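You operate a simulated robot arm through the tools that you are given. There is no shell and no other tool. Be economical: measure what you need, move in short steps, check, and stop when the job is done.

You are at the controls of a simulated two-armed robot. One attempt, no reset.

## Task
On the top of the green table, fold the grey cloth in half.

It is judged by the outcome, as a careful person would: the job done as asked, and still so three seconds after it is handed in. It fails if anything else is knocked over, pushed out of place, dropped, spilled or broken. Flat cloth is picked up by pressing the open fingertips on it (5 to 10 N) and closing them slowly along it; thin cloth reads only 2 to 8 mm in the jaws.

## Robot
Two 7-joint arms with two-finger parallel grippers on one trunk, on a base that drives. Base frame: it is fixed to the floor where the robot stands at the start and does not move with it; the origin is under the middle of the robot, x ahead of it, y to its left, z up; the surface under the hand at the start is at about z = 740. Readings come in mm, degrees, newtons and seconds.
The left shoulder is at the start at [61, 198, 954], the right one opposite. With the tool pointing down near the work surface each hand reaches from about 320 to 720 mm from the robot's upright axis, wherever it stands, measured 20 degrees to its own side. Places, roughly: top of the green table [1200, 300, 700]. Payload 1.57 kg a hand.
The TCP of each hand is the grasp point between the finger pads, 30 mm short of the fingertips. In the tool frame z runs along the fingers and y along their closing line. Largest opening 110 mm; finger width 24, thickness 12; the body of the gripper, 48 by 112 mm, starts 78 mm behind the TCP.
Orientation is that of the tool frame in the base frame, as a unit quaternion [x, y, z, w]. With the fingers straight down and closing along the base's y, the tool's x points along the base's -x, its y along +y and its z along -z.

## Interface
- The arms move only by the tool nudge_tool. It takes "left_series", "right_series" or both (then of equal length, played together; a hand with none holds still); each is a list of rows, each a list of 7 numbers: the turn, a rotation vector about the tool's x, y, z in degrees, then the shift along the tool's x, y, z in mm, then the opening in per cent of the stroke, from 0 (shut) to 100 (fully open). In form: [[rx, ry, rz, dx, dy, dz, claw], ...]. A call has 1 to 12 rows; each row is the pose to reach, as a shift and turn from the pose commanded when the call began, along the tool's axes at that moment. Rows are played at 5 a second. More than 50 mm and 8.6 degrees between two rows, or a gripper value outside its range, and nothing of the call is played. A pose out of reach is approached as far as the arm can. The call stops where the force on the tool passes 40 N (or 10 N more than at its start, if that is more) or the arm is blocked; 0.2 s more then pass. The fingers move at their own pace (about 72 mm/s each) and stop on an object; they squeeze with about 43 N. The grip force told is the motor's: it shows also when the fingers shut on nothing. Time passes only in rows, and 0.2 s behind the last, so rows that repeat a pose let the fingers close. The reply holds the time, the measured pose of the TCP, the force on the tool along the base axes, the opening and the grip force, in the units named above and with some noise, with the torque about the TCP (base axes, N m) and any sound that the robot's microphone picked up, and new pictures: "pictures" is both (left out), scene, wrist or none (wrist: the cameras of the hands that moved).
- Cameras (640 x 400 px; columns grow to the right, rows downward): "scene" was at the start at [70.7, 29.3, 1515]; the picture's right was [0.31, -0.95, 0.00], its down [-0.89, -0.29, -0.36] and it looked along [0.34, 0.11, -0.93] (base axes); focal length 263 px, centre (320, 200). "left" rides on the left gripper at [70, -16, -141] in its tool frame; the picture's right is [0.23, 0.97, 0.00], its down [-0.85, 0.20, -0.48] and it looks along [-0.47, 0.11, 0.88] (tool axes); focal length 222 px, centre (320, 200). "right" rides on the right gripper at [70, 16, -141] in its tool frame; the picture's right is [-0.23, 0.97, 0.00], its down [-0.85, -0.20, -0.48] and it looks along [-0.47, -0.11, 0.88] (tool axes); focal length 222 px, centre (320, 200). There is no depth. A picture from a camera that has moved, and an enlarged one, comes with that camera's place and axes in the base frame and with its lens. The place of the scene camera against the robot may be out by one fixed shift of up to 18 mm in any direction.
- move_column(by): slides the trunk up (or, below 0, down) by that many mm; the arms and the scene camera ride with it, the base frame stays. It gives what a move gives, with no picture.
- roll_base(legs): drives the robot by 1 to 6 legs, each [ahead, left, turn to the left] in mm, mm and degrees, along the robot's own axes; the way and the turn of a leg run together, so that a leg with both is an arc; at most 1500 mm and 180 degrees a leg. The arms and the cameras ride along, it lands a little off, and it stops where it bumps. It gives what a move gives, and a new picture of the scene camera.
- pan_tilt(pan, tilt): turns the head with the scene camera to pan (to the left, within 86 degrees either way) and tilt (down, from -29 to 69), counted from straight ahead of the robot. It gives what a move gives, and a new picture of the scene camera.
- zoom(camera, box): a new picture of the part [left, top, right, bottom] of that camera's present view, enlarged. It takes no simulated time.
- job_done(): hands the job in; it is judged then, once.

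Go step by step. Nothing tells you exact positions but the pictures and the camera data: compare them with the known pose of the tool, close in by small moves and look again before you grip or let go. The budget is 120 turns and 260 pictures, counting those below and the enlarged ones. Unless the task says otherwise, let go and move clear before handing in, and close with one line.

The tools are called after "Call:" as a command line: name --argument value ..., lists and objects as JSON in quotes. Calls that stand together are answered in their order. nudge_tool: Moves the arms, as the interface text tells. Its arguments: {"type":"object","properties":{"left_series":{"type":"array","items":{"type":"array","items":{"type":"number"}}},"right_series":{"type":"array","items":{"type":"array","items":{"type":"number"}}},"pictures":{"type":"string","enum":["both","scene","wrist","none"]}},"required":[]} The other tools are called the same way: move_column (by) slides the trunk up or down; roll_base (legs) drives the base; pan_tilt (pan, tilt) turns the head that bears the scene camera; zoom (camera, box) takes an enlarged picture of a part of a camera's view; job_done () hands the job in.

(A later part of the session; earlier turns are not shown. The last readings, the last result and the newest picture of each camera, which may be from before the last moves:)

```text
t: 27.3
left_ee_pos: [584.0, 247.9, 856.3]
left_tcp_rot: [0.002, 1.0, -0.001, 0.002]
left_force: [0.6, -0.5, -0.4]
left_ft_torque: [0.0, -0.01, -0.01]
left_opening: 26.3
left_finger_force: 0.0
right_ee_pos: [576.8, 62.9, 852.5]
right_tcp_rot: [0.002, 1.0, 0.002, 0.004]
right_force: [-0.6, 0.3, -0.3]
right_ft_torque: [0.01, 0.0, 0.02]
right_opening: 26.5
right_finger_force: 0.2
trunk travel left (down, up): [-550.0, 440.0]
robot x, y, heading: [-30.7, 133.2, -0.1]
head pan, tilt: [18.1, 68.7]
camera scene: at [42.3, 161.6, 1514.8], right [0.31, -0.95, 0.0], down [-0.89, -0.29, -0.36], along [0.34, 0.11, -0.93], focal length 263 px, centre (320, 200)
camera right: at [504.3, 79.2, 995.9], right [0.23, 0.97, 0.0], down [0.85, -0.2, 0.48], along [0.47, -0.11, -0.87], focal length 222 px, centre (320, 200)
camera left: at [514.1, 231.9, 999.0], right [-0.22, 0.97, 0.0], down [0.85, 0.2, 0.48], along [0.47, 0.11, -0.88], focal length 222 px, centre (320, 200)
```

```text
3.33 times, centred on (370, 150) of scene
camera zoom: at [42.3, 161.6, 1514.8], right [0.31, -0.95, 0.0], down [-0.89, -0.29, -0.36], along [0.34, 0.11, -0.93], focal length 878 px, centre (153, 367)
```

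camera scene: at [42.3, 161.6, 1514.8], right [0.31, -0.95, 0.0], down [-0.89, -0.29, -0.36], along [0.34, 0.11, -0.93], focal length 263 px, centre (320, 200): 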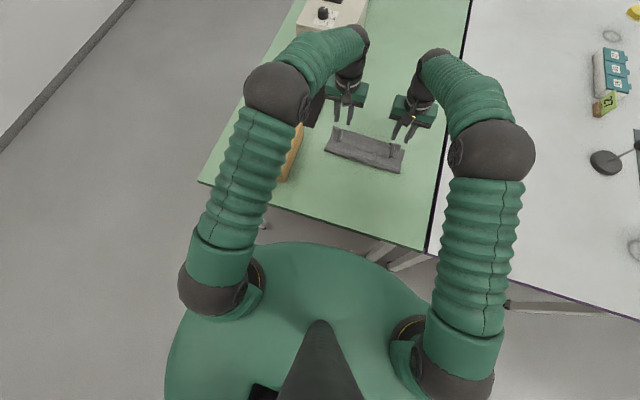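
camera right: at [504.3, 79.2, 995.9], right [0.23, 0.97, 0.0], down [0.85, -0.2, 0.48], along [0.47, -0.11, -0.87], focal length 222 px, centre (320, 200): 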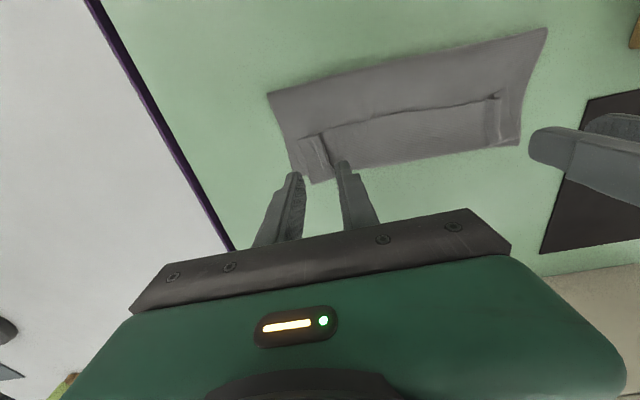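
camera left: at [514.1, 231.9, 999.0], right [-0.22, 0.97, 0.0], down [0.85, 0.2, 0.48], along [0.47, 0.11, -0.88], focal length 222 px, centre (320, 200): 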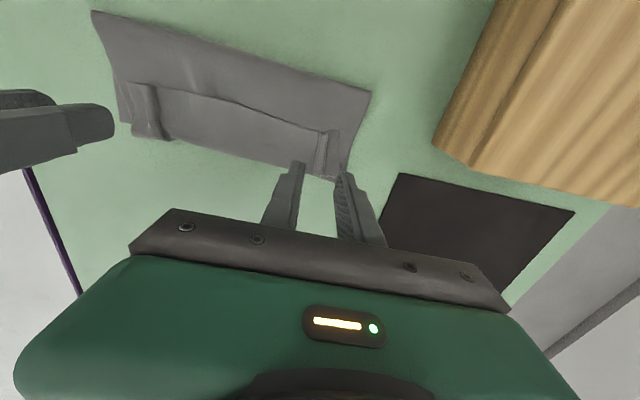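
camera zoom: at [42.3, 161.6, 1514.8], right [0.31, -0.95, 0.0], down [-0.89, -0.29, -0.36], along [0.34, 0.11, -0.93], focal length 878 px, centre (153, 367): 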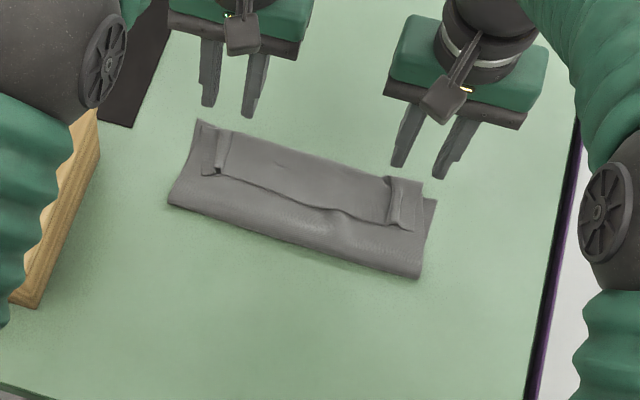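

The cloth is folded, but the last 55 mm of the upper layer has turned back as a hem, so this is not yet right. I'll regrasp that free edge at its existing ridges, lift the whole cloth so it hangs, and lay it down folded: far edge first, then the held edge back on top of it, so nothing curls.

Call:
nudge_tool --left_series '[[0, 0, 0, 6, 0, 30, 24], [0, 0, 0, 6, 0, 60, 24], [0, 0, 0, 6, 0, 75, 24], [0, 0, 0, 6, 0, 81, 24], [0, 0, 0, 6, 0, 83, 24], [0, 0, 0, 6, 0, 83, 24]]' --right_series '[[0, 0, 0, 2, 0, 30, 24], [0, 0, 0, 2, 0, 55, 24], [0, 0, 0, 2, 0, 71, 24], [0, 0, 0, 2, 0, 77, 24], [0, 0, 0, 2, 0, 79, 24], [0, 0, 0, 2, 0, 79, 24]]' --pictures "wrist"

```text
t: 28.7
left_ee_pos: [578.2, 247.6, 773.4]
left_tcp_rot: [0.002, 1.0, -0.001, 0.001]
left_force: [1.1, 0.2, -0.1]
left_ft_torque: [0.02, 0.01, 0.0]
left_opening: 26.5
left_finger_force: 0.0
right_ee_pos: [575.5, 64.5, 775.3]
right_tcp_rot: [0.002, 1.0, 0.002, 0.004]
right_force: [0.1, 0.5, 0.1]
right_ft_torque: [-0.01, -0.02, 0.02]
right_opening: 26.3
right_finger_force: 0.1
trunk travel left (down, up): [-550.0, 440.0]
robot x, y, heading: [-29.0, 134.9, -0.3]
head pan, tilt: [18.1, 68.7]
camera right: at [503.8, 80.1, 918.0], right [0.23, 0.97, 0.0], down [0.85, -0.2, 0.48], along [0.47, -0.11, -0.87], focal length 222 px, centre (320, 200)
camera left: at [508.9, 232.6, 915.9], right [-0.22, 0.97, 0.0], down [0.85, 0.2, 0.48], along [0.47, 0.11, -0.88], focal length 222 px, centre (320, 200)
```

right: 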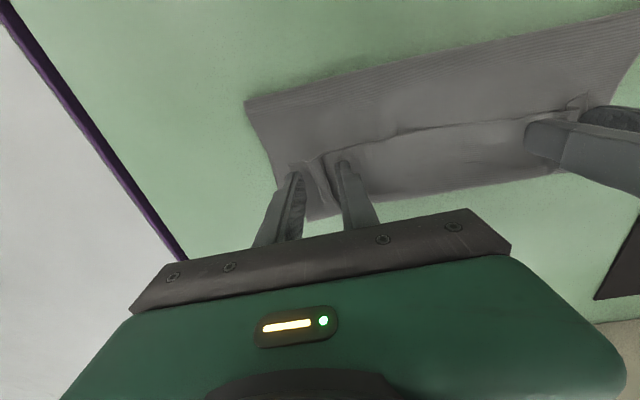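
left: 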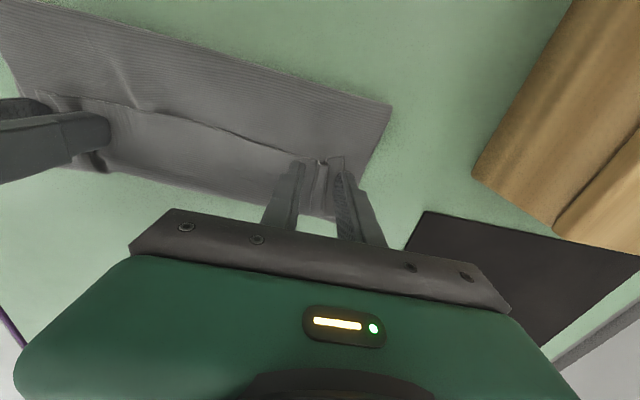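

The ridges sit between the fingers of both hands. I'll press a little lower and close slowly.

Call:
nudge_tool --left_series '[[0, 0, 0, 0, 0, 1, 24], [0, 0, 0, 0, 0, 1.5, 22], [0, 0, 0, 0, 0, 1.5, 19], [0, 0, 0, 0, 0, 1.5, 16], [0, 0, 0, 0, 0, 1.5, 13], [0, 0, 0, 0, 0, 1.5, 10], [0, 0, 0, 0, 0, 1.5, 7], [0, 0, 0, 0, 0, 1.5, 4], [0, 0, 0, 0, 0, 1.5, 0], [0, 0, 0, 0, 0, 1.5, 0]]' --right_series '[[0, 0, 0, 0, 0, 2, 24], [0, 0, 0, 0, 0, 3, 22], [0, 0, 0, 0, 0, 3, 19], [0, 0, 0, 0, 0, 3, 16], [0, 0, 0, 0, 0, 3, 13], [0, 0, 0, 0, 0, 3, 10], [0, 0, 0, 0, 0, 3, 7], [0, 0, 0, 0, 0, 3, 4], [0, 0, 0, 0, 0, 3, 0], [0, 0, 0, 0, 0, 3, 0]]' --pictures "wrist"

```text
t: 30.9
left_ee_pos: [577.7, 247.9, 773.3]
left_tcp_rot: [0.002, 1.0, -0.001, 0.002]
left_force: [-0.5, -1.3, -0.9]
left_ft_torque: [0.0, -0.02, -0.01]
left_opening: 5.7
left_finger_force: 25.9
right_ee_pos: [573.9, 64.9, 772.1]
right_tcp_rot: [0.002, 1.0, 0.001, 0.004]
right_force: [0.1, -1.0, 1.3]
right_ft_torque: [0.02, 0.01, 0.05]
right_opening: 5.8
right_finger_force: 25.8
trunk travel left (down, up): [-550.0, 440.0]
robot x, y, heading: [-26.5, 133.6, 0.0]
head pan, tilt: [18.1, 68.7]
camera right: at [503.1, 80.2, 914.7], right [0.23, 0.97, 0.0], down [0.85, -0.2, 0.48], along [0.47, -0.11, -0.87], focal length 222 px, centre (320, 200)
camera left: at [508.5, 232.0, 915.5], right [-0.22, 0.97, 0.0], down [0.85, 0.2, 0.48], along [0.47, 0.11, -0.88], focal length 222 px, centre (320, 200)
```

right: 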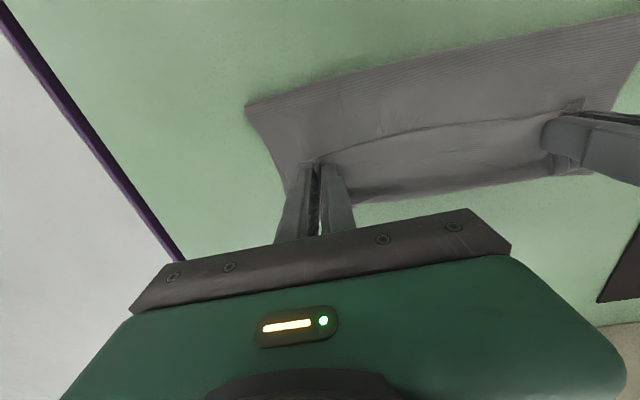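
left: 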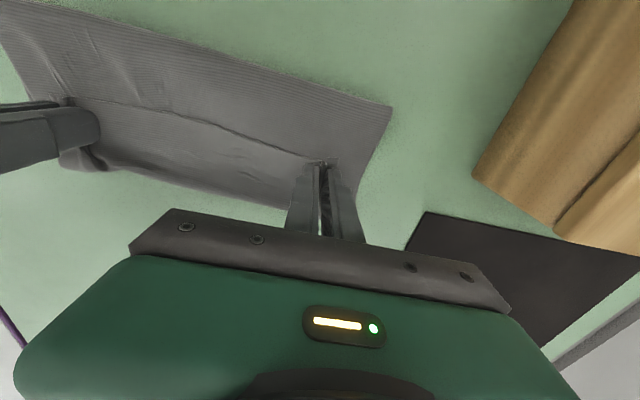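

Both hands hold the cloth again at about 5.7 mm. I lift up and back, and check half-way.

Call:
nudge_tool --left_series '[[0, 0, 0, 0, 0, -25, 0], [0, 0, 0, 10, 0, -60, 0], [0, 0, 0, 25, 0, -95, 0], [0, 0, 0, 45, 0, -130, 0], [0, 0, 0, 65, 0, -160, 0], [0, 0, 0, 65, 0, -160, 0]]' --right_series '[[0, 0, 0, 0, 0, -25, 0], [0, 0, 0, 10, 0, -60, 0], [0, 0, 0, 25, 0, -95, 0], [0, 0, 0, 45, 0, -130, 0], [0, 0, 0, 65, 0, -160, 0], [0, 0, 0, 65, 0, -160, 0]]'

```text
t: 32.3
left_ee_pos: [513.3, 249.2, 933.1]
left_tcp_rot: [0.003, 1.0, -0.001, 0.001]
left_force: [-0.2, -2.2, 0.1]
left_ft_torque: [-0.03, 0.03, 0.02]
left_opening: 5.3
left_finger_force: 25.8
right_ee_pos: [511.3, 64.2, 928.9]
right_tcp_rot: [0.003, 1.0, 0.001, 0.002]
right_force: [0.7, 0.2, -0.8]
right_ft_torque: [0.06, 0.0, 0.0]
right_opening: 5.8
right_finger_force: 25.8
trunk travel left (down, up): [-550.0, 440.0]
robot x, y, heading: [-33.5, 134.1, -0.0]
head pan, tilt: [18.1, 68.7]
camera scene: at [44.9, 161.5, 1514.7], right [0.31, -0.95, 0.0], down [-0.89, -0.29, -0.36], along [0.34, 0.11, -0.93], focal length 263 px, centre (320, 200)
camera right: at [440.6, 79.8, 1070.9], right [0.23, 0.97, 0.0], down [0.85, -0.2, 0.48], along [0.47, -0.11, -0.88], focal length 222 px, centre (320, 200)
camera left: at [444.2, 233.4, 1075.8], right [-0.22, 0.97, 0.0], down [0.86, 0.2, 0.48], along [0.47, 0.11, -0.88], focal length 222 px, centre (320, 200)
```

scene: 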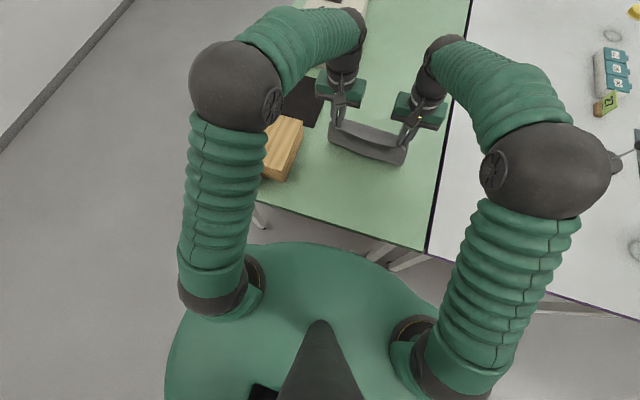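
right: 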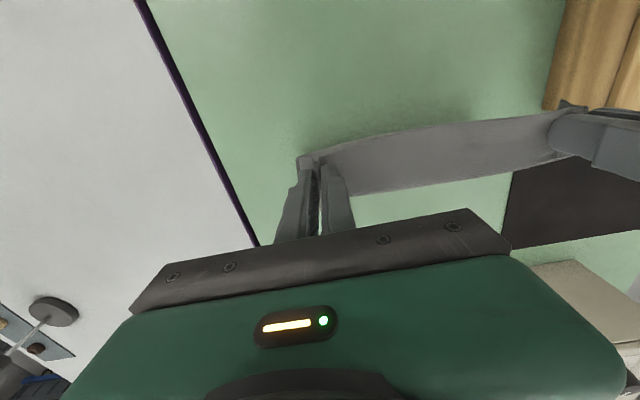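
left: 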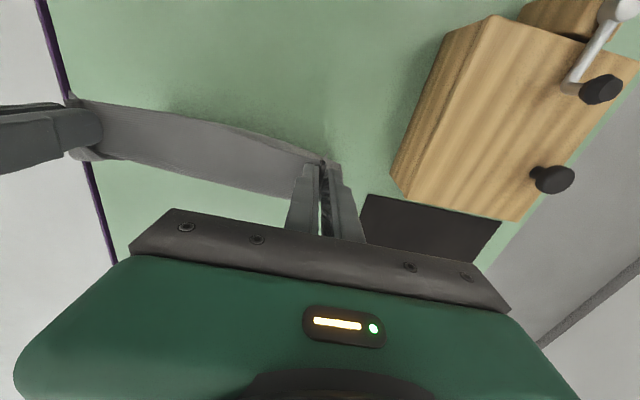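

I see the held edge but not how the rest hangs. I'll raise further until it should hang free, then look.

Call:
nudge_tool --left_series '[[0, 0, 0, 10, 0, -35, 0], [0, 0, 0, 20, 0, -70, 0], [0, 0, 0, 35, 0, -105, 0], [0, 0, 0, 50, 0, -130, 0], [0, 0, 0, 50, 0, -130, 0], [0, 0, 0, 50, 0, -130, 0]]' --right_series '[[0, 0, 0, 10, 0, -35, 0], [0, 0, 0, 20, 0, -70, 0], [0, 0, 0, 35, 0, -105, 0], [0, 0, 0, 50, 0, -134, 0], [0, 0, 0, 50, 0, -134, 0], [0, 0, 0, 50, 0, -134, 0]]'

Call:
zoom --camera "scene" --box '[280, 70, 460, 210]'

```text
t: 33.7
left_ee_pos: [461.1, 248.2, 1064.1]
left_tcp_rot: [0.002, 1.0, -0.001, 0.002]
left_force: [0.1, -1.2, -0.1]
left_ft_torque: [-0.01, 0.02, 0.04]
left_opening: 5.7
left_finger_force: 25.6
right_ee_pos: [456.8, 63.2, 1065.8]
right_tcp_rot: [0.002, 1.0, 0.002, 0.005]
right_force: [0.2, 0.5, 0.6]
right_ft_torque: [0.04, 0.01, 0.03]
right_opening: 5.7
right_finger_force: 25.7
trunk travel left (down, up): [-550.0, 440.0]
robot x, y, heading: [-31.3, 136.3, 0.0]
head pan, tilt: [18.1, 68.7]
camera scene: at [41.9, 161.7, 1514.9], right [0.31, -0.95, 0.0], down [-0.89, -0.29, -0.36], along [0.34, 0.11, -0.93], focal length 263 px, centre (320, 200)
camera right: at [386.7, 79.0, 1207.7], right [0.23, 0.97, 0.0], down [0.85, -0.2, 0.48], along [0.47, -0.11, -0.87], focal length 222 px, centre (320, 200)
camera left: at [391.8, 231.8, 1205.5], right [-0.22, 0.97, 0.0], down [0.85, 0.2, 0.48], along [0.47, 0.11, -0.88], focal length 222 px, centre (320, 200)
```

scene: 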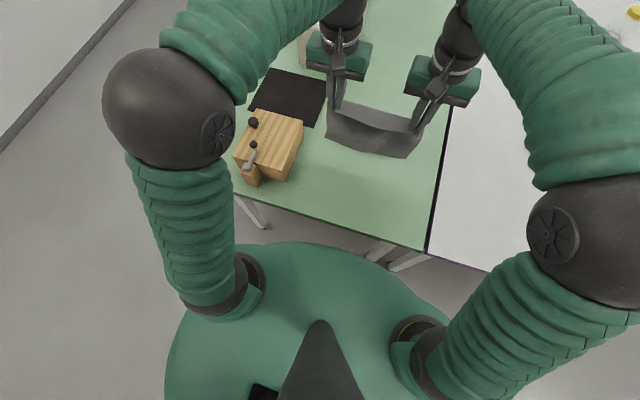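
right: 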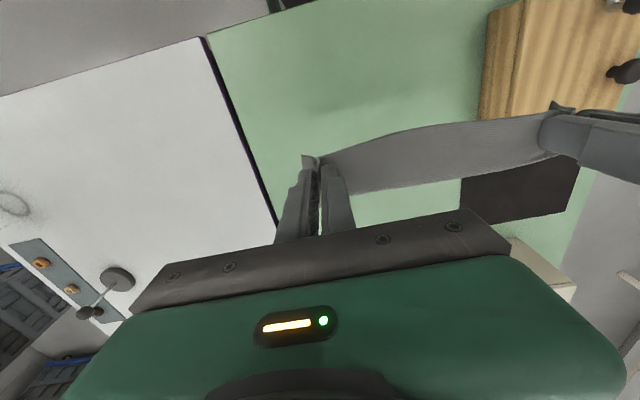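
left: 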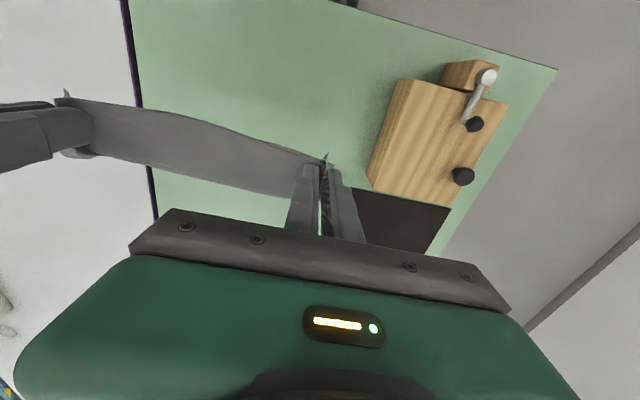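

```text
2.86 times, centred on (370, 140) of scene
camera zoom: at [41.9, 161.7, 1514.9], right [0.31, -0.95, 0.0], down [-0.89, -0.29, -0.36], along [0.34, 0.11, -0.93], focal length 752 px, centre (177, 371)
```

zoom: 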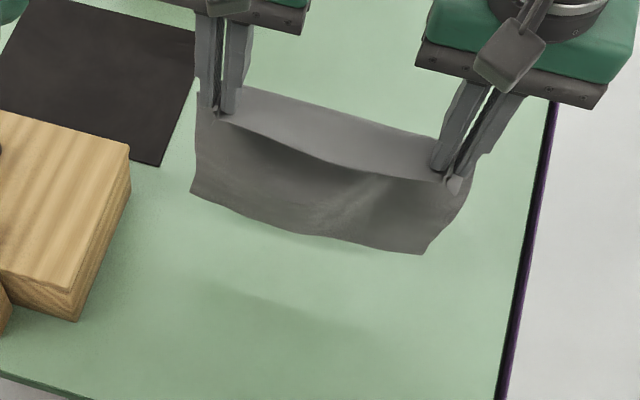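

The cloth hangs free as one sheet from its near edge. I'll bring it back over the clear part of the table and lower it until the hanging edge nearly touches.

Call:
nudge_tool --left_series '[[0, 0, 0, 20, 0, 0, 0], [0, 0, 0, 40, 0, 0, 0], [0, 0, 0, 60, 0, 10, 0], [0, 0, 0, 70, 0, 25, 0], [0, 0, 0, 70, 0, 35, 0], [0, 0, 0, 70, 0, 35, 0], [0, 0, 0, 70, 0, 35, 0], [0, 0, 0, 70, 0, 35, 0]]' --right_series '[[0, 0, 0, 18, 0, 0, 0], [0, 0, 0, 36, 0, 0, 0], [0, 0, 0, 56, 0, 12, 0], [0, 0, 0, 66, 0, 27, 0], [0, 0, 0, 66, 0, 37, 0], [0, 0, 0, 66, 0, 37, 0], [0, 0, 0, 66, 0, 37, 0], [0, 0, 0, 66, 0, 37, 0]]' --pictures "scene"

Call:
zoom --camera "scene" --box '[280, 90, 460, 230]'

```text
t: 35.5
left_ee_pos: [392.4, 249.1, 1025.6]
left_tcp_rot: [0.002, 1.0, -0.001, 0.002]
left_force: [-0.6, 0.0, 0.5]
left_ft_torque: [-0.02, 0.01, -0.01]
left_opening: 5.8
left_finger_force: 25.7
right_ee_pos: [392.1, 65.4, 1028.5]
right_tcp_rot: [0.002, 1.0, 0.002, 0.003]
right_force: [-0.2, 0.4, 0.7]
right_ft_torque: [0.0, 0.0, 0.02]
right_opening: 5.7
right_finger_force: 25.2
trunk travel left (down, up): [-550.0, 440.0]
robot x, y, heading: [-30.2, 134.5, -0.2]
head pan, tilt: [18.1, 68.7]
camera scene: at [41.7, 161.7, 1514.9], right [0.31, -0.95, 0.0], down [-0.89, -0.29, -0.36], along [0.34, 0.11, -0.93], focal length 263 px, centre (320, 200)
```

scene: 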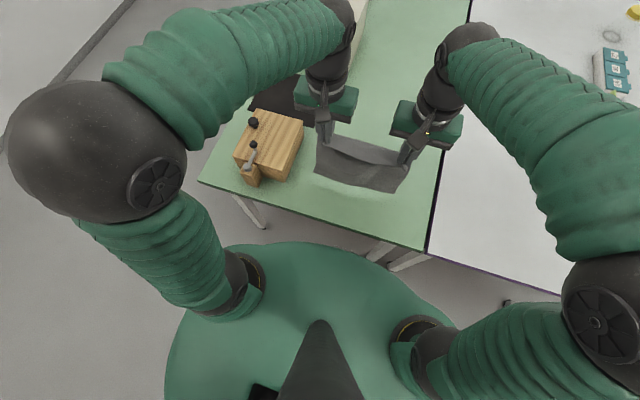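

```text
2.86 times, centred on (370, 160) of scene
camera zoom: at [41.7, 161.7, 1514.9], right [0.31, -0.95, 0.0], down [-0.89, -0.29, -0.36], along [0.34, 0.11, -0.93], focal length 752 px, centre (177, 314)
```

zoom: 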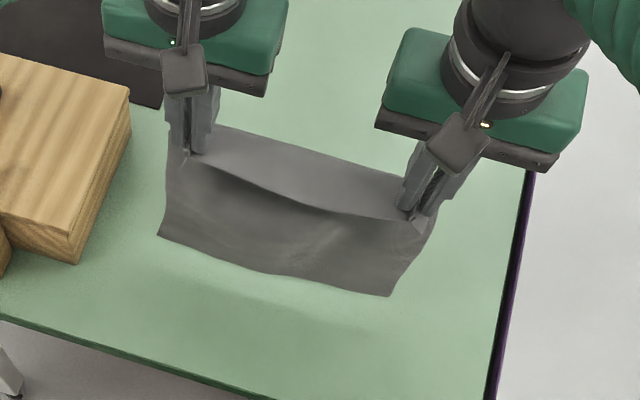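

The hanging edge is just above the table near x 415. I'll now lay the lower half down by moving forward and down together, slowly.

Call:
nudge_tool --left_series '[[0, 0, 0, 0, 0, 12, 0], [0, 0, 0, -3, 0, 24, 0], [0, 0, 0, -12, 0, 37, 0], [0, 0, 0, -24, 0, 50, 0], [0, 0, 0, -37, 0, 63, 0], [0, 0, 0, -50, 0, 76, 0], [0, 0, 0, -64, 0, 89, 0], [0, 0, 0, -78, 0, 102, 0], [0, 0, 0, -92, 0, 115, 0], [0, 0, 0, -106, 0, 128, 0], [0, 0, 0, -118, 0, 138, 0], [0, 0, 0, -118, 0, 138, 0]]' --right_series '[[0, 0, 0, 0, 0, 14, 0], [0, 0, 0, -3, 0, 26, 0], [0, 0, 0, -12, 0, 39, 0], [0, 0, 0, -24, 0, 52, 0], [0, 0, 0, -37, 0, 65, 0], [0, 0, 0, -50, 0, 78, 0], [0, 0, 0, -64, 0, 91, 0], [0, 0, 0, -78, 0, 104, 0], [0, 0, 0, -92, 0, 117, 0], [0, 0, 0, -106, 0, 130, 0], [0, 0, 0, -118, 0, 140, 0], [0, 0, 0, -118, 0, 140, 0]]'

Call:
zoom --camera "scene" --box '[280, 90, 460, 230]'

```text
t: 38.1
left_ee_pos: [510.5, 248.7, 890.7]
left_tcp_rot: [0.001, 1.0, 0.0, 0.003]
left_force: [-0.2, -0.7, 0.3]
left_ft_torque: [-0.01, 0.01, 0.04]
left_opening: 5.5
left_finger_force: 25.8
right_ee_pos: [510.9, 65.3, 889.5]
right_tcp_rot: [0.002, 1.0, 0.001, 0.005]
right_force: [-1.8, 0.4, 0.5]
right_ft_torque: [0.07, 0.0, 0.05]
right_opening: 5.8
right_finger_force: 25.9
trunk travel left (down, up): [-550.0, 440.0]
robot x, y, heading: [-29.7, 131.6, -0.2]
head pan, tilt: [18.1, 68.7]
camera scene: at [42.1, 161.8, 1514.9], right [0.31, -0.95, 0.0], down [-0.89, -0.29, -0.36], along [0.34, 0.11, -0.93], focal length 263 px, centre (320, 200)
camera right: at [439.1, 81.0, 1032.0], right [0.23, 0.97, 0.0], down [0.85, -0.2, 0.49], along [0.47, -0.11, -0.87], focal length 222 px, centre (320, 200)
camera left: at [440.1, 233.6, 1032.9], right [-0.22, 0.97, 0.0], down [0.85, 0.2, 0.48], along [0.47, 0.11, -0.88], focal length 222 px, centre (320, 200)
```

scene: 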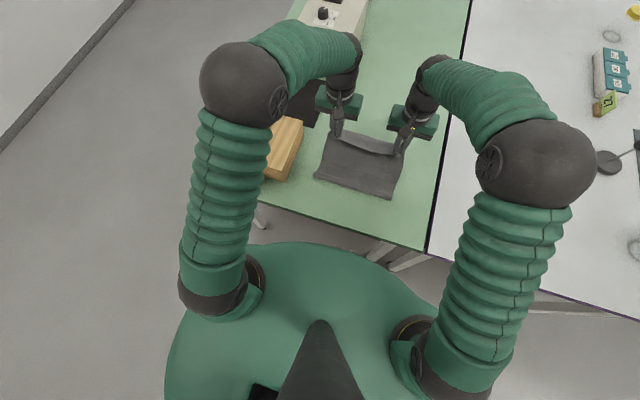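
right: 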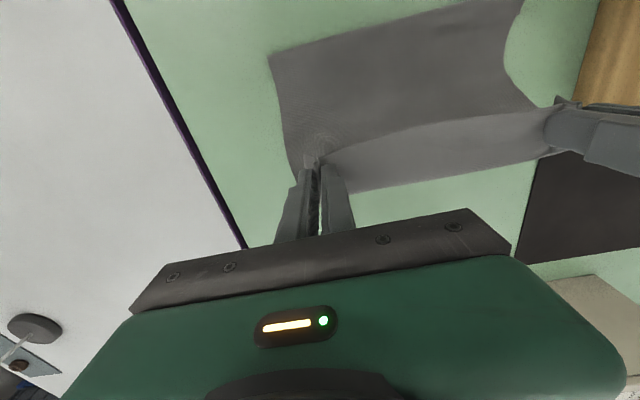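
left: 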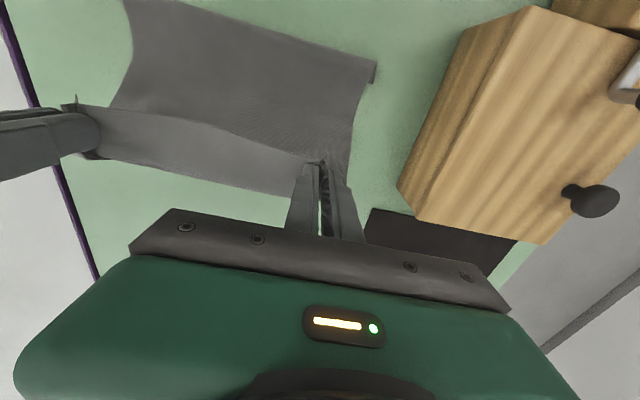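

```text
2.86 times, centred on (370, 160) of scene
camera zoom: at [42.1, 161.8, 1514.9], right [0.31, -0.95, 0.0], down [-0.89, -0.29, -0.36], along [0.34, 0.11, -0.93], focal length 752 px, centre (177, 314)
```

zoom: 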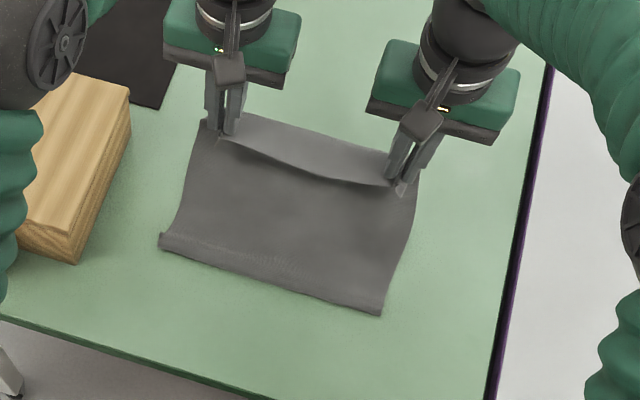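

The lower half is laid flat with the far edge now near x 410, at (412,292) and (407,30). I'll swing the held edge back and down so it lands on that edge, stopping just above it.

Call:
nudge_tool --left_series '[[0, 0, 0, 14, 0, 5, 0], [0, 0, 0, 27, 0, 13, 0], [0, 0, 0, 40, 0, 22, 0], [0, 0, 0, 52, 0, 33, 0], [0, 0, 0, 62, 0, 45, 0], [0, 0, 0, 71, 0, 58, 0], [0, 0, 0, 78, 0, 74, 0], [0, 0, 0, 82, 0, 88, 0], [0, 0, 0, 83, 0, 103, 0], [0, 0, 0, 83, 0, 103, 0]]' --right_series '[[0, 0, 0, 14, 0, 5, 0], [0, 0, 0, 28, 0, 13, 0], [0, 0, 0, 41, 0, 22, 0], [0, 0, 0, 54, 0, 33, 0], [0, 0, 0, 65, 0, 45, 0], [0, 0, 0, 74, 0, 58, 0], [0, 0, 0, 82, 0, 74, 0], [0, 0, 0, 87, 0, 88, 0], [0, 0, 0, 88, 0, 103, 0], [0, 0, 0, 88, 0, 103, 0]]'

Call:
zoom --camera "scene" --box '[280, 100, 440, 220]'

```text
t: 40.3
left_ee_pos: [426.6, 248.3, 787.0]
left_tcp_rot: [0.002, 1.0, -0.001, 0.002]
left_force: [-0.7, 0.4, 0.5]
left_ft_torque: [0.01, -0.05, 0.01]
left_opening: 5.8
left_finger_force: 25.8
right_ee_pos: [423.8, 65.3, 785.3]
right_tcp_rot: [0.002, 1.0, 0.002, 0.005]
right_force: [0.6, -0.7, -0.9]
right_ft_torque: [0.0, -0.07, 0.04]
right_opening: 5.6
right_finger_force: 25.7
trunk travel left (down, up): [-550.0, 440.0]
robot x, y, heading: [-29.6, 133.9, -0.1]
head pan, tilt: [18.1, 68.7]
camera scene: at [41.9, 161.7, 1515.0], right [0.31, -0.95, 0.0], down [-0.89, -0.29, -0.36], along [0.34, 0.11, -0.93], focal length 263 px, centre (320, 200)
camera right: at [351.4, 81.1, 927.5], right [0.23, 0.97, 0.0], down [0.85, -0.2, 0.49], along [0.47, -0.11, -0.87], focal length 222 px, centre (320, 200)
camera left: at [357.8, 232.3, 928.5], right [-0.22, 0.97, 0.0], down [0.85, 0.2, 0.48], along [0.47, 0.11, -0.88], focal length 222 px, centre (320, 200)
```

scene: 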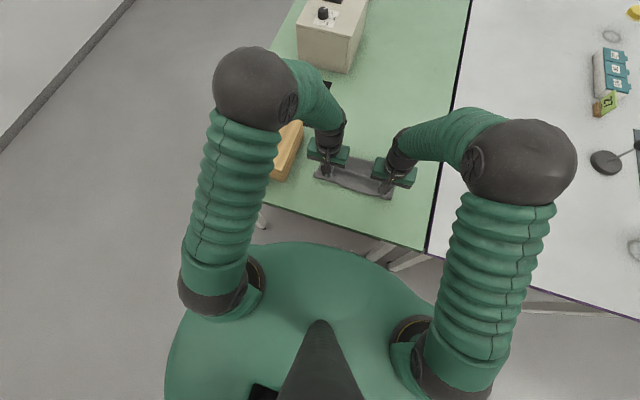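
right: 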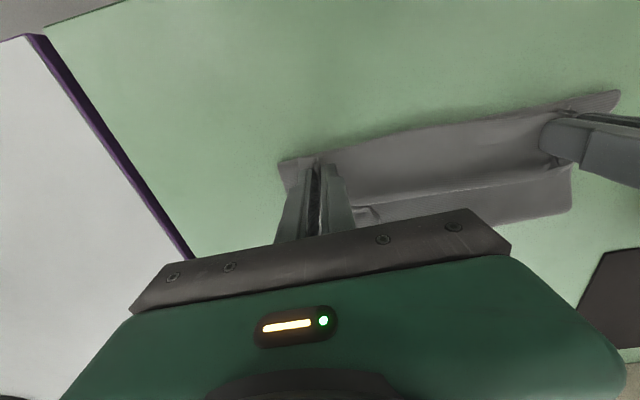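
left: 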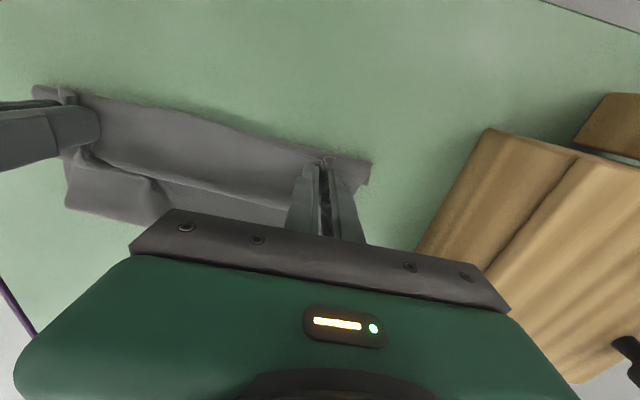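

```text
3.33 times, centred on (360, 160) of scene
camera zoom: at [41.9, 161.7, 1515.0], right [0.31, -0.95, 0.0], down [-0.89, -0.29, -0.36], along [0.34, 0.11, -0.93], focal length 878 px, centre (187, 333)
```

zoom: 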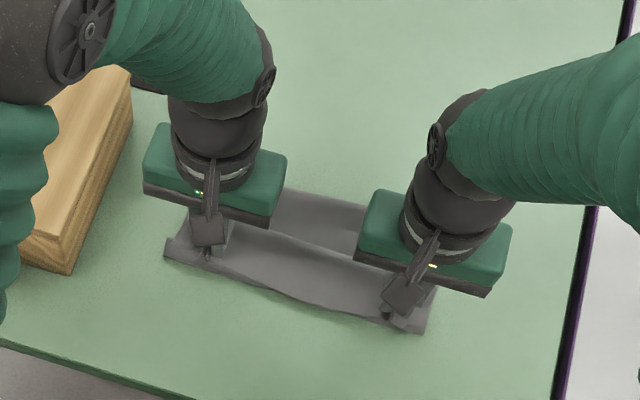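

The upper layer fell slack and made a pleat, with the crease at only about x 522 instead of about 545. I'll swing the edge back up and further forward to lay more of the lower half before coming back.

Call:
nudge_tool --left_series '[[0, 0, 0, -5, 0, -20, 0], [0, 0, 0, -14, 0, -45, 0], [0, 0, 0, -30, 0, -68, 0], [0, 0, 0, -50, 0, -88, 0], [0, 0, 0, -75, 0, -102, 0], [0, 0, 0, -100, 0, -105, 0], [0, 0, 0, -120, 0, -100, 0], [0, 0, 0, -135, 0, -90, 0], [0, 0, 0, -143, 0, -85, 0], [0, 0, 0, -143, 0, -85, 0]]' --right_series '[[0, 0, 0, -5, 0, -20, 0], [0, 0, 0, -14, 0, -45, 0], [0, 0, 0, -30, 0, -68, 0], [0, 0, 0, -50, 0, -88, 0], [0, 0, 0, -75, 0, -102, 0], [0, 0, 0, -100, 0, -105, 0], [0, 0, 0, -120, 0, -100, 0], [0, 0, 0, -135, 0, -90, 0], [0, 0, 0, -143, 0, -85, 0], [0, 0, 0, -143, 0, -85, 0]]'

Call:
zoom --camera "scene" --box '[280, 90, 440, 210]'

```text
t: 42.5
left_ee_pos: [571.0, 249.9, 872.4]
left_tcp_rot: [0.002, 1.0, -0.001, 0.002]
left_force: [0.6, -1.4, 0.5]
left_ft_torque: [-0.03, 0.01, 0.01]
left_opening: 5.7
left_finger_force: 25.9
right_ee_pos: [565.2, 64.7, 869.4]
right_tcp_rot: [0.002, 1.0, 0.001, 0.005]
right_force: [0.6, 1.1, -0.2]
right_ft_torque: [0.05, 0.0, 0.04]
right_opening: 5.8
right_finger_force: 26.0
trunk travel left (down, up): [-550.0, 440.0]
robot x, y, heading: [-29.1, 132.2, -0.1]
head pan, tilt: [18.1, 68.7]
camera scene: at [43.0, 161.7, 1514.9], right [0.31, -0.95, 0.0], down [-0.89, -0.29, -0.36], along [0.34, 0.11, -0.93], focal length 263 px, centre (320, 200)
camera right: at [494.3, 79.2, 1013.0], right [0.23, 0.97, 0.0], down [0.85, -0.2, 0.48], along [0.47, -0.11, -0.87], focal length 222 px, centre (320, 200)
camera left: at [500.5, 232.8, 1014.7], right [-0.22, 0.97, 0.0], down [0.85, 0.2, 0.48], along [0.47, 0.11, -0.88], focal length 222 px, centre (320, 200)
```

scene: 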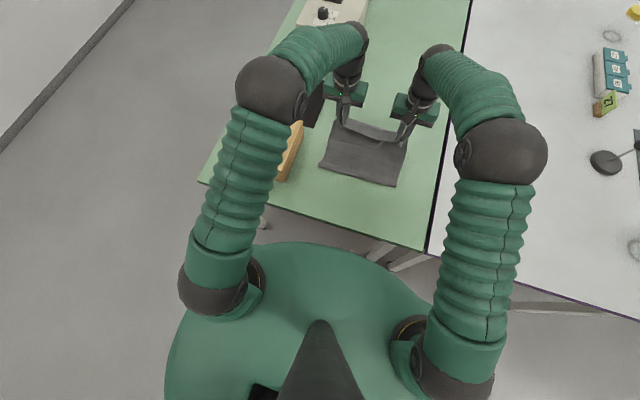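
right: 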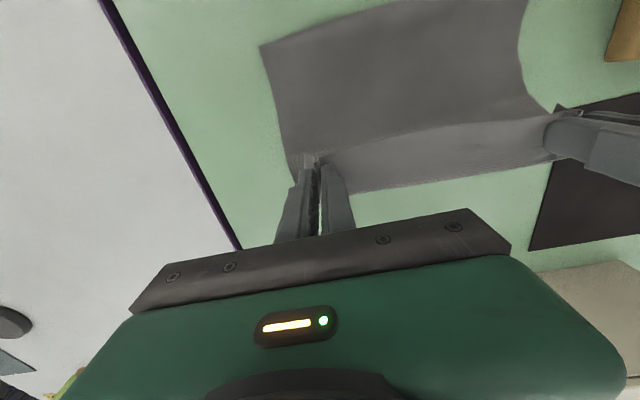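
left: 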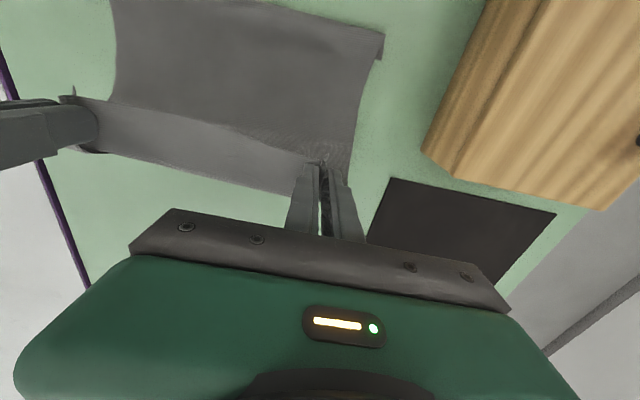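

```text
3.33 times, centred on (360, 150) of scene
camera zoom: at [43.0, 161.7, 1514.9], right [0.31, -0.95, 0.0], down [-0.89, -0.29, -0.36], along [0.34, 0.11, -0.93], focal length 878 px, centre (187, 367)
```

zoom: 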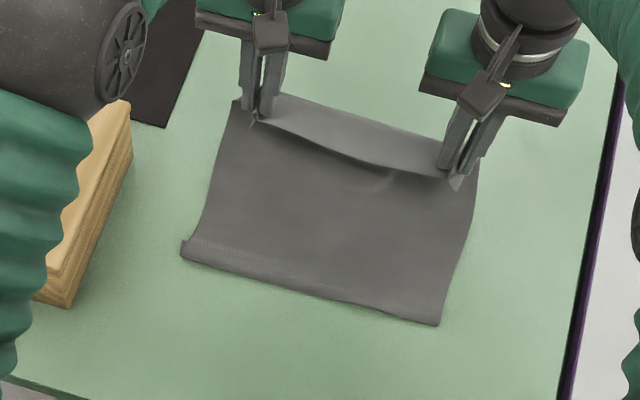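

Pulling forward slid the whole cloth so that its far edge is now near x 452, but the lower half is flat and more of it is laid. I'll swing the held edge back again on a tighter arc, aiming for tips near x 468.

Call:
nudge_tool --left_series '[[0, 0, 0, 15, 0, 0, 0], [0, 0, 0, 33, 0, 1, 0], [0, 0, 0, 51, 0, 4, 0], [0, 0, 0, 65, 0, 14, 0], [0, 0, 0, 77, 0, 28, 0], [0, 0, 0, 87, 0, 45, 0], [0, 0, 0, 95, 0, 62, 0], [0, 0, 0, 100, 0, 77, 0], [0, 0, 0, 103, 0, 88, 0], [0, 0, 0, 103, 0, 88, 0]]' --right_series '[[0, 0, 0, 14, 0, 0, 0], [0, 0, 0, 31, 0, 1, 0], [0, 0, 0, 48, 0, 4, 0], [0, 0, 0, 61, 0, 13, 0], [0, 0, 0, 72, 0, 26, 0], [0, 0, 0, 82, 0, 43, 0], [0, 0, 0, 90, 0, 60, 0], [0, 0, 0, 95, 0, 75, 0], [0, 0, 0, 97, 0, 85, 0], [0, 0, 0, 97, 0, 85, 0]]'

Call:
zoom --camera "scene" --box '[280, 90, 440, 210]'

```text
t: 44.7
left_ee_pos: [468.4, 249.8, 785.1]
left_tcp_rot: [0.001, 1.0, -0.001, 0.001]
left_force: [-0.5, 0.0, 1.0]
left_ft_torque: [0.01, 0.0, 0.03]
left_opening: 5.7
left_finger_force: 25.7
right_ee_pos: [469.0, 67.5, 785.5]
right_tcp_rot: [0.002, 1.0, 0.001, 0.004]
right_force: [0.3, 0.2, 0.2]
right_ft_torque: [0.0, 0.02, 0.03]
right_opening: 5.9
right_finger_force: 25.9
trunk travel left (down, up): [-550.0, 440.0]
robot x, y, heading: [-24.8, 132.2, -0.4]
head pan, tilt: [18.1, 68.7]
camera scene: at [42.6, 161.7, 1514.9], right [0.31, -0.95, 0.0], down [-0.89, -0.29, -0.36], along [0.34, 0.11, -0.93], focal length 263 px, centre (320, 200)
camera right: at [397.0, 81.4, 927.9], right [0.23, 0.97, 0.0], down [0.85, -0.2, 0.48], along [0.47, -0.11, -0.87], focal length 222 px, centre (320, 200)
camera left: at [398.2, 232.7, 927.2], right [-0.22, 0.97, 0.0], down [0.85, 0.2, 0.48], along [0.47, 0.11, -0.88], focal length 222 px, centre (320, 200)
```

scene: 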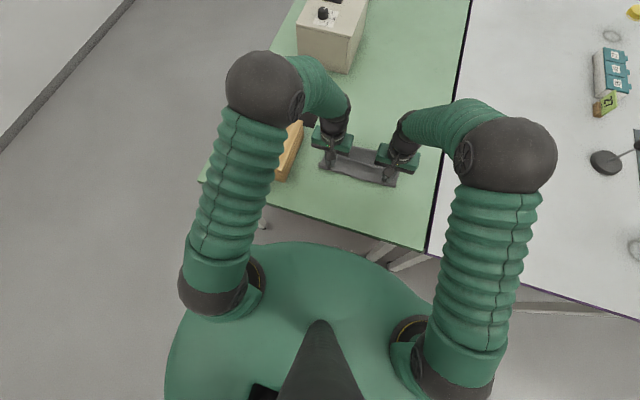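
right: 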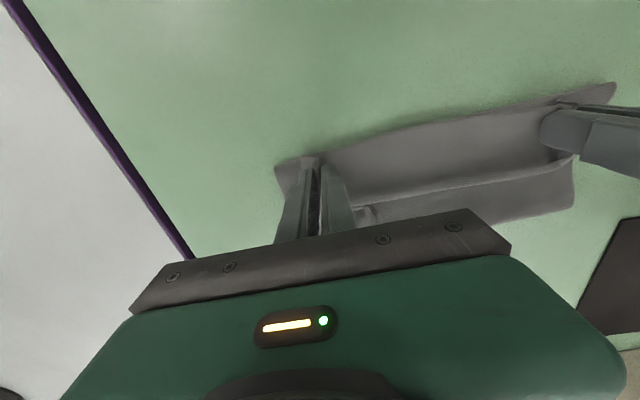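
left: 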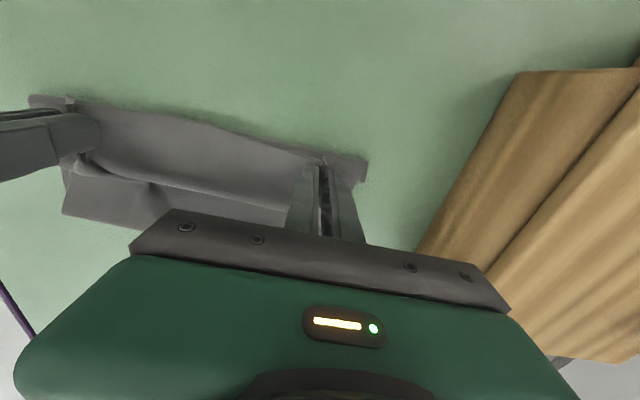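

```text
3.33 times, centred on (360, 150) of scene
camera zoom: at [42.6, 161.7, 1514.9], right [0.31, -0.95, 0.0], down [-0.89, -0.29, -0.36], along [0.34, 0.11, -0.93], focal length 878 px, centre (187, 367)
```

zoom: 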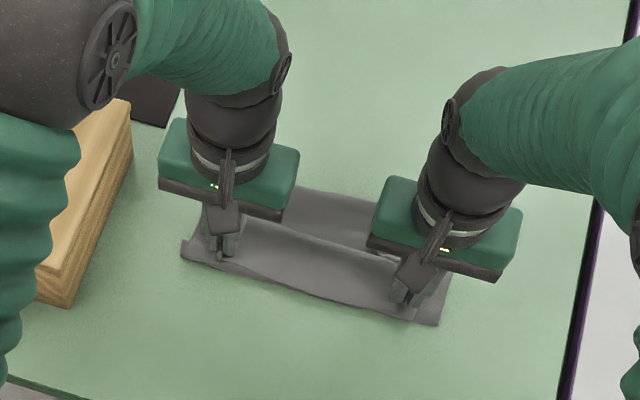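

The same pleat forms because I came back too high and too taut, so the crease peeled to 566. I'll re-lay it forward to about x 590, then lower the hands before coming back low.

Call:
nudge_tool --left_series '[[0, 0, 0, -6, 0, -26, 0], [0, 0, 0, -17, 0, -51, 0], [0, 0, 0, -35, 0, -71, 0], [0, 0, 0, -57, 0, -78, 0], [0, 0, 0, -80, 0, -78, 0], [0, 0, 0, -98, 0, -71, 0], [0, 0, 0, -110, 0, -61, 0], [0, 0, 0, -114, 0, -48, 0], [0, 0, 0, -114, 0, -38, 0], [0, 0, 0, -114, 0, -38, 0]]' --right_series '[[0, 0, 0, -6, 0, -26, 0], [0, 0, 0, -17, 0, -51, 0], [0, 0, 0, -35, 0, -71, 0], [0, 0, 0, -57, 0, -78, 0], [0, 0, 0, -80, 0, -78, 0], [0, 0, 0, -98, 0, -71, 0], [0, 0, 0, -110, 0, -61, 0], [0, 0, 0, -114, 0, -48, 0], [0, 0, 0, -114, 0, -38, 0], [0, 0, 0, -114, 0, -38, 0]]'

Call:
zoom --camera "scene" --box '[280, 90, 440, 210]'

```text
t: 46.9
left_ee_pos: [583.6, 249.6, 822.6]
left_tcp_rot: [0.002, 1.0, -0.001, 0.001]
left_force: [0.6, -0.4, 0.0]
left_ft_torque: [0.0, -0.01, 0.04]
left_opening: 5.5
left_finger_force: 25.3
right_ee_pos: [583.3, 64.4, 824.2]
right_tcp_rot: [0.002, 1.0, 0.002, 0.004]
right_force: [-0.9, -0.1, -0.6]
right_ft_torque: [0.03, 0.05, 0.02]
right_opening: 5.7
right_finger_force: 25.9
trunk travel left (down, up): [-550.0, 440.0]
robot x, y, heading: [-32.1, 133.0, 0.0]
head pan, tilt: [18.1, 68.7]
camera scene: at [43.5, 161.7, 1514.8], right [0.31, -0.95, 0.0], down [-0.89, -0.29, -0.36], along [0.34, 0.11, -0.93], focal length 263 px, centre (320, 200)
camera right: at [511.6, 79.9, 966.8], right [0.23, 0.97, 0.0], down [0.85, -0.2, 0.48], along [0.47, -0.11, -0.87], focal length 222 px, centre (320, 200)
camera left: at [513.5, 231.9, 965.3], right [-0.22, 0.97, 0.0], down [0.85, 0.2, 0.48], along [0.47, 0.11, -0.88], focal length 222 px, centre (320, 200)
```

scene: 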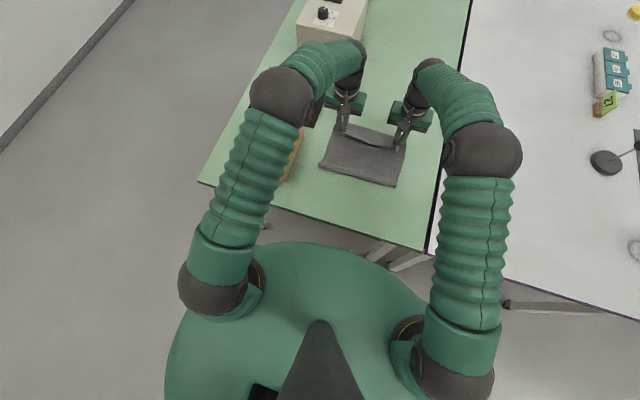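
right: 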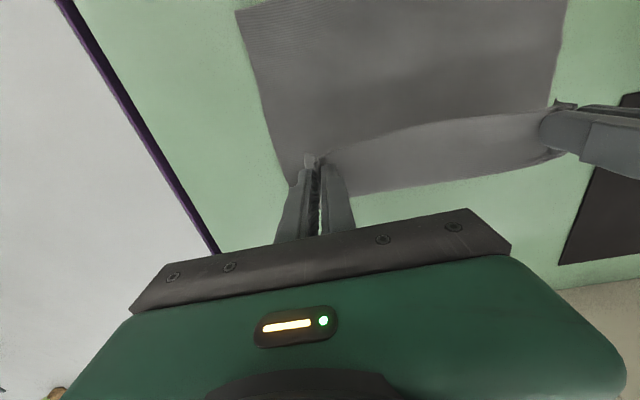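
left: 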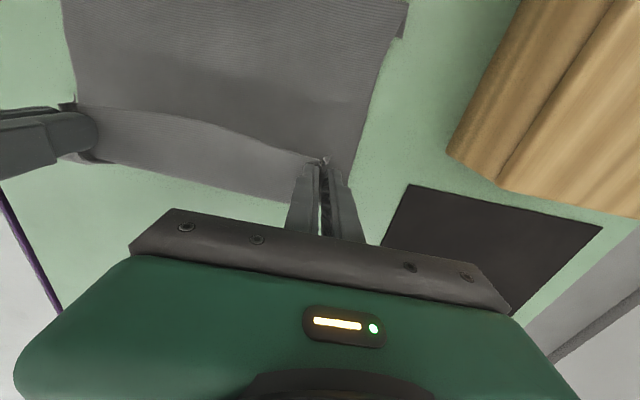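

```text
3.33 times, centred on (360, 150) of scene
camera zoom: at [43.5, 161.7, 1514.8], right [0.31, -0.95, 0.0], down [-0.89, -0.29, -0.36], along [0.34, 0.11, -0.93], focal length 878 px, centre (187, 367)
```

zoom: 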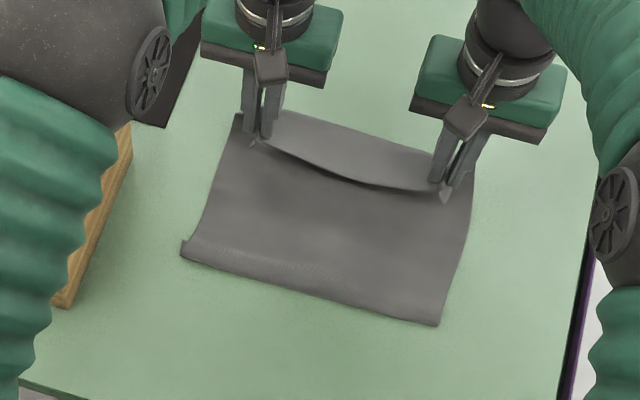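

The far edge stayed put this time. Now I lower and sweep back low towards it.

Call:
nudge_tool --left_series '[[0, 0, 0, 0, 0, 8, 0], [0, 0, 0, 4, 0, 16, 0], [0, 0, 0, 18, 0, 19, 0], [0, 0, 0, 35, 0, 22, 0], [0, 0, 0, 52, 0, 26, 0], [0, 0, 0, 69, 0, 29, 0], [0, 0, 0, 85, 0, 32, 0], [0, 0, 0, 99, 0, 35, 0], [0, 0, 0, 109, 0, 37, 0], [0, 0, 0, 115, 0, 38, 0], [0, 0, 0, 115, 0, 38, 0]]' --right_series '[[0, 0, 0, 0, 0, 8, 0], [0, 0, 0, 4, 0, 16, 0], [0, 0, 0, 18, 0, 19, 0], [0, 0, 0, 35, 0, 22, 0], [0, 0, 0, 52, 0, 26, 0], [0, 0, 0, 69, 0, 29, 0], [0, 0, 0, 85, 0, 32, 0], [0, 0, 0, 99, 0, 35, 0], [0, 0, 0, 109, 0, 37, 0], [0, 0, 0, 115, 0, 38, 0], [0, 0, 0, 115, 0, 38, 0]]'

Call:
zoom --camera "scene" --box '[280, 90, 440, 210]'

```text
t: 49.3
left_ee_pos: [467.5, 248.2, 783.0]
left_tcp_rot: [0.002, 1.0, -0.001, 0.002]
left_force: [0.6, -0.3, 0.5]
left_ft_torque: [-0.01, 0.03, -0.03]
left_opening: 5.6
left_finger_force: 25.1
right_ee_pos: [468.3, 65.2, 786.4]
right_tcp_rot: [0.002, 1.0, 0.001, 0.003]
right_force: [-0.7, 0.7, 0.1]
right_ft_torque: [0.01, 0.01, 0.03]
right_opening: 5.7
right_finger_force: 25.1
trunk travel left (down, up): [-550.0, 440.0]
robot x, y, heading: [-29.5, 132.7, -0.3]
head pan, tilt: [18.1, 68.7]
camera scene: at [43.0, 161.7, 1514.9], right [0.31, -0.95, 0.0], down [-0.89, -0.29, -0.36], along [0.34, 0.11, -0.93], focal length 263 px, centre (320, 200)
camera right: at [396.5, 81.0, 928.2], right [0.23, 0.97, 0.0], down [0.85, -0.2, 0.48], along [0.47, -0.11, -0.87], focal length 222 px, centre (320, 200)
camera left: at [397.1, 232.5, 925.4], right [-0.22, 0.97, 0.0], down [0.85, 0.2, 0.48], along [0.47, 0.11, -0.88], focal length 222 px, centre (320, 200)
```

scene: 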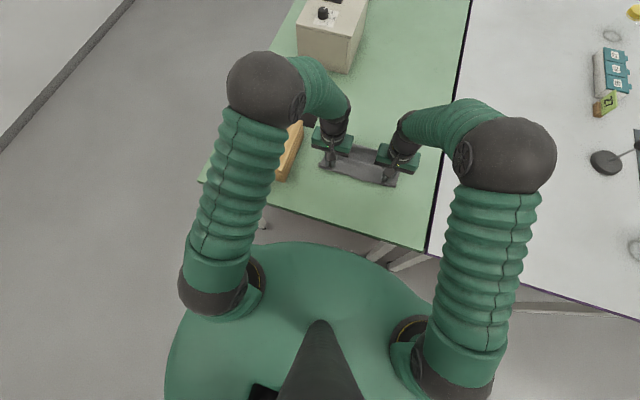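
right: 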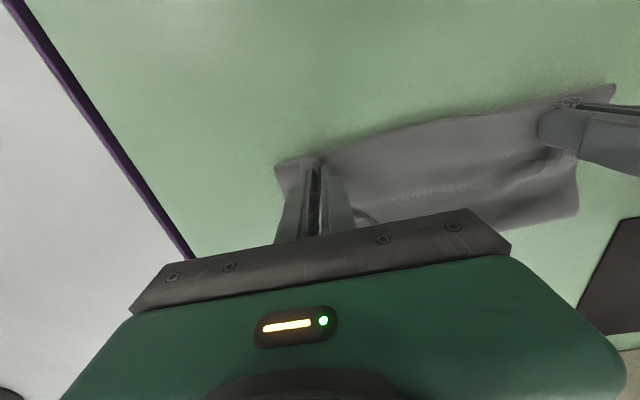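
left: 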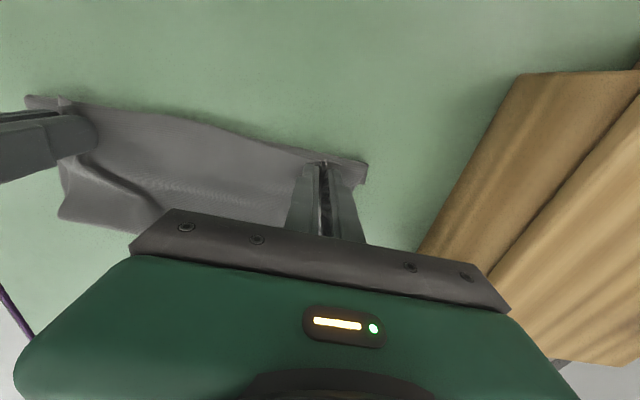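

```text
3.33 times, centred on (360, 150) of scene
camera zoom: at [43.0, 161.7, 1514.9], right [0.31, -0.95, 0.0], down [-0.89, -0.29, -0.36], along [0.34, 0.11, -0.93], focal length 878 px, centre (187, 367)
```

zoom: 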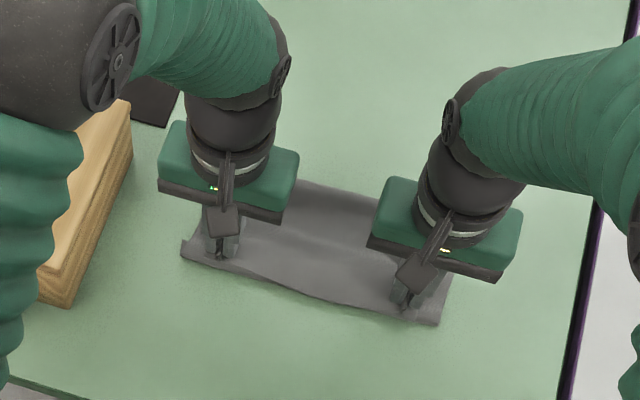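

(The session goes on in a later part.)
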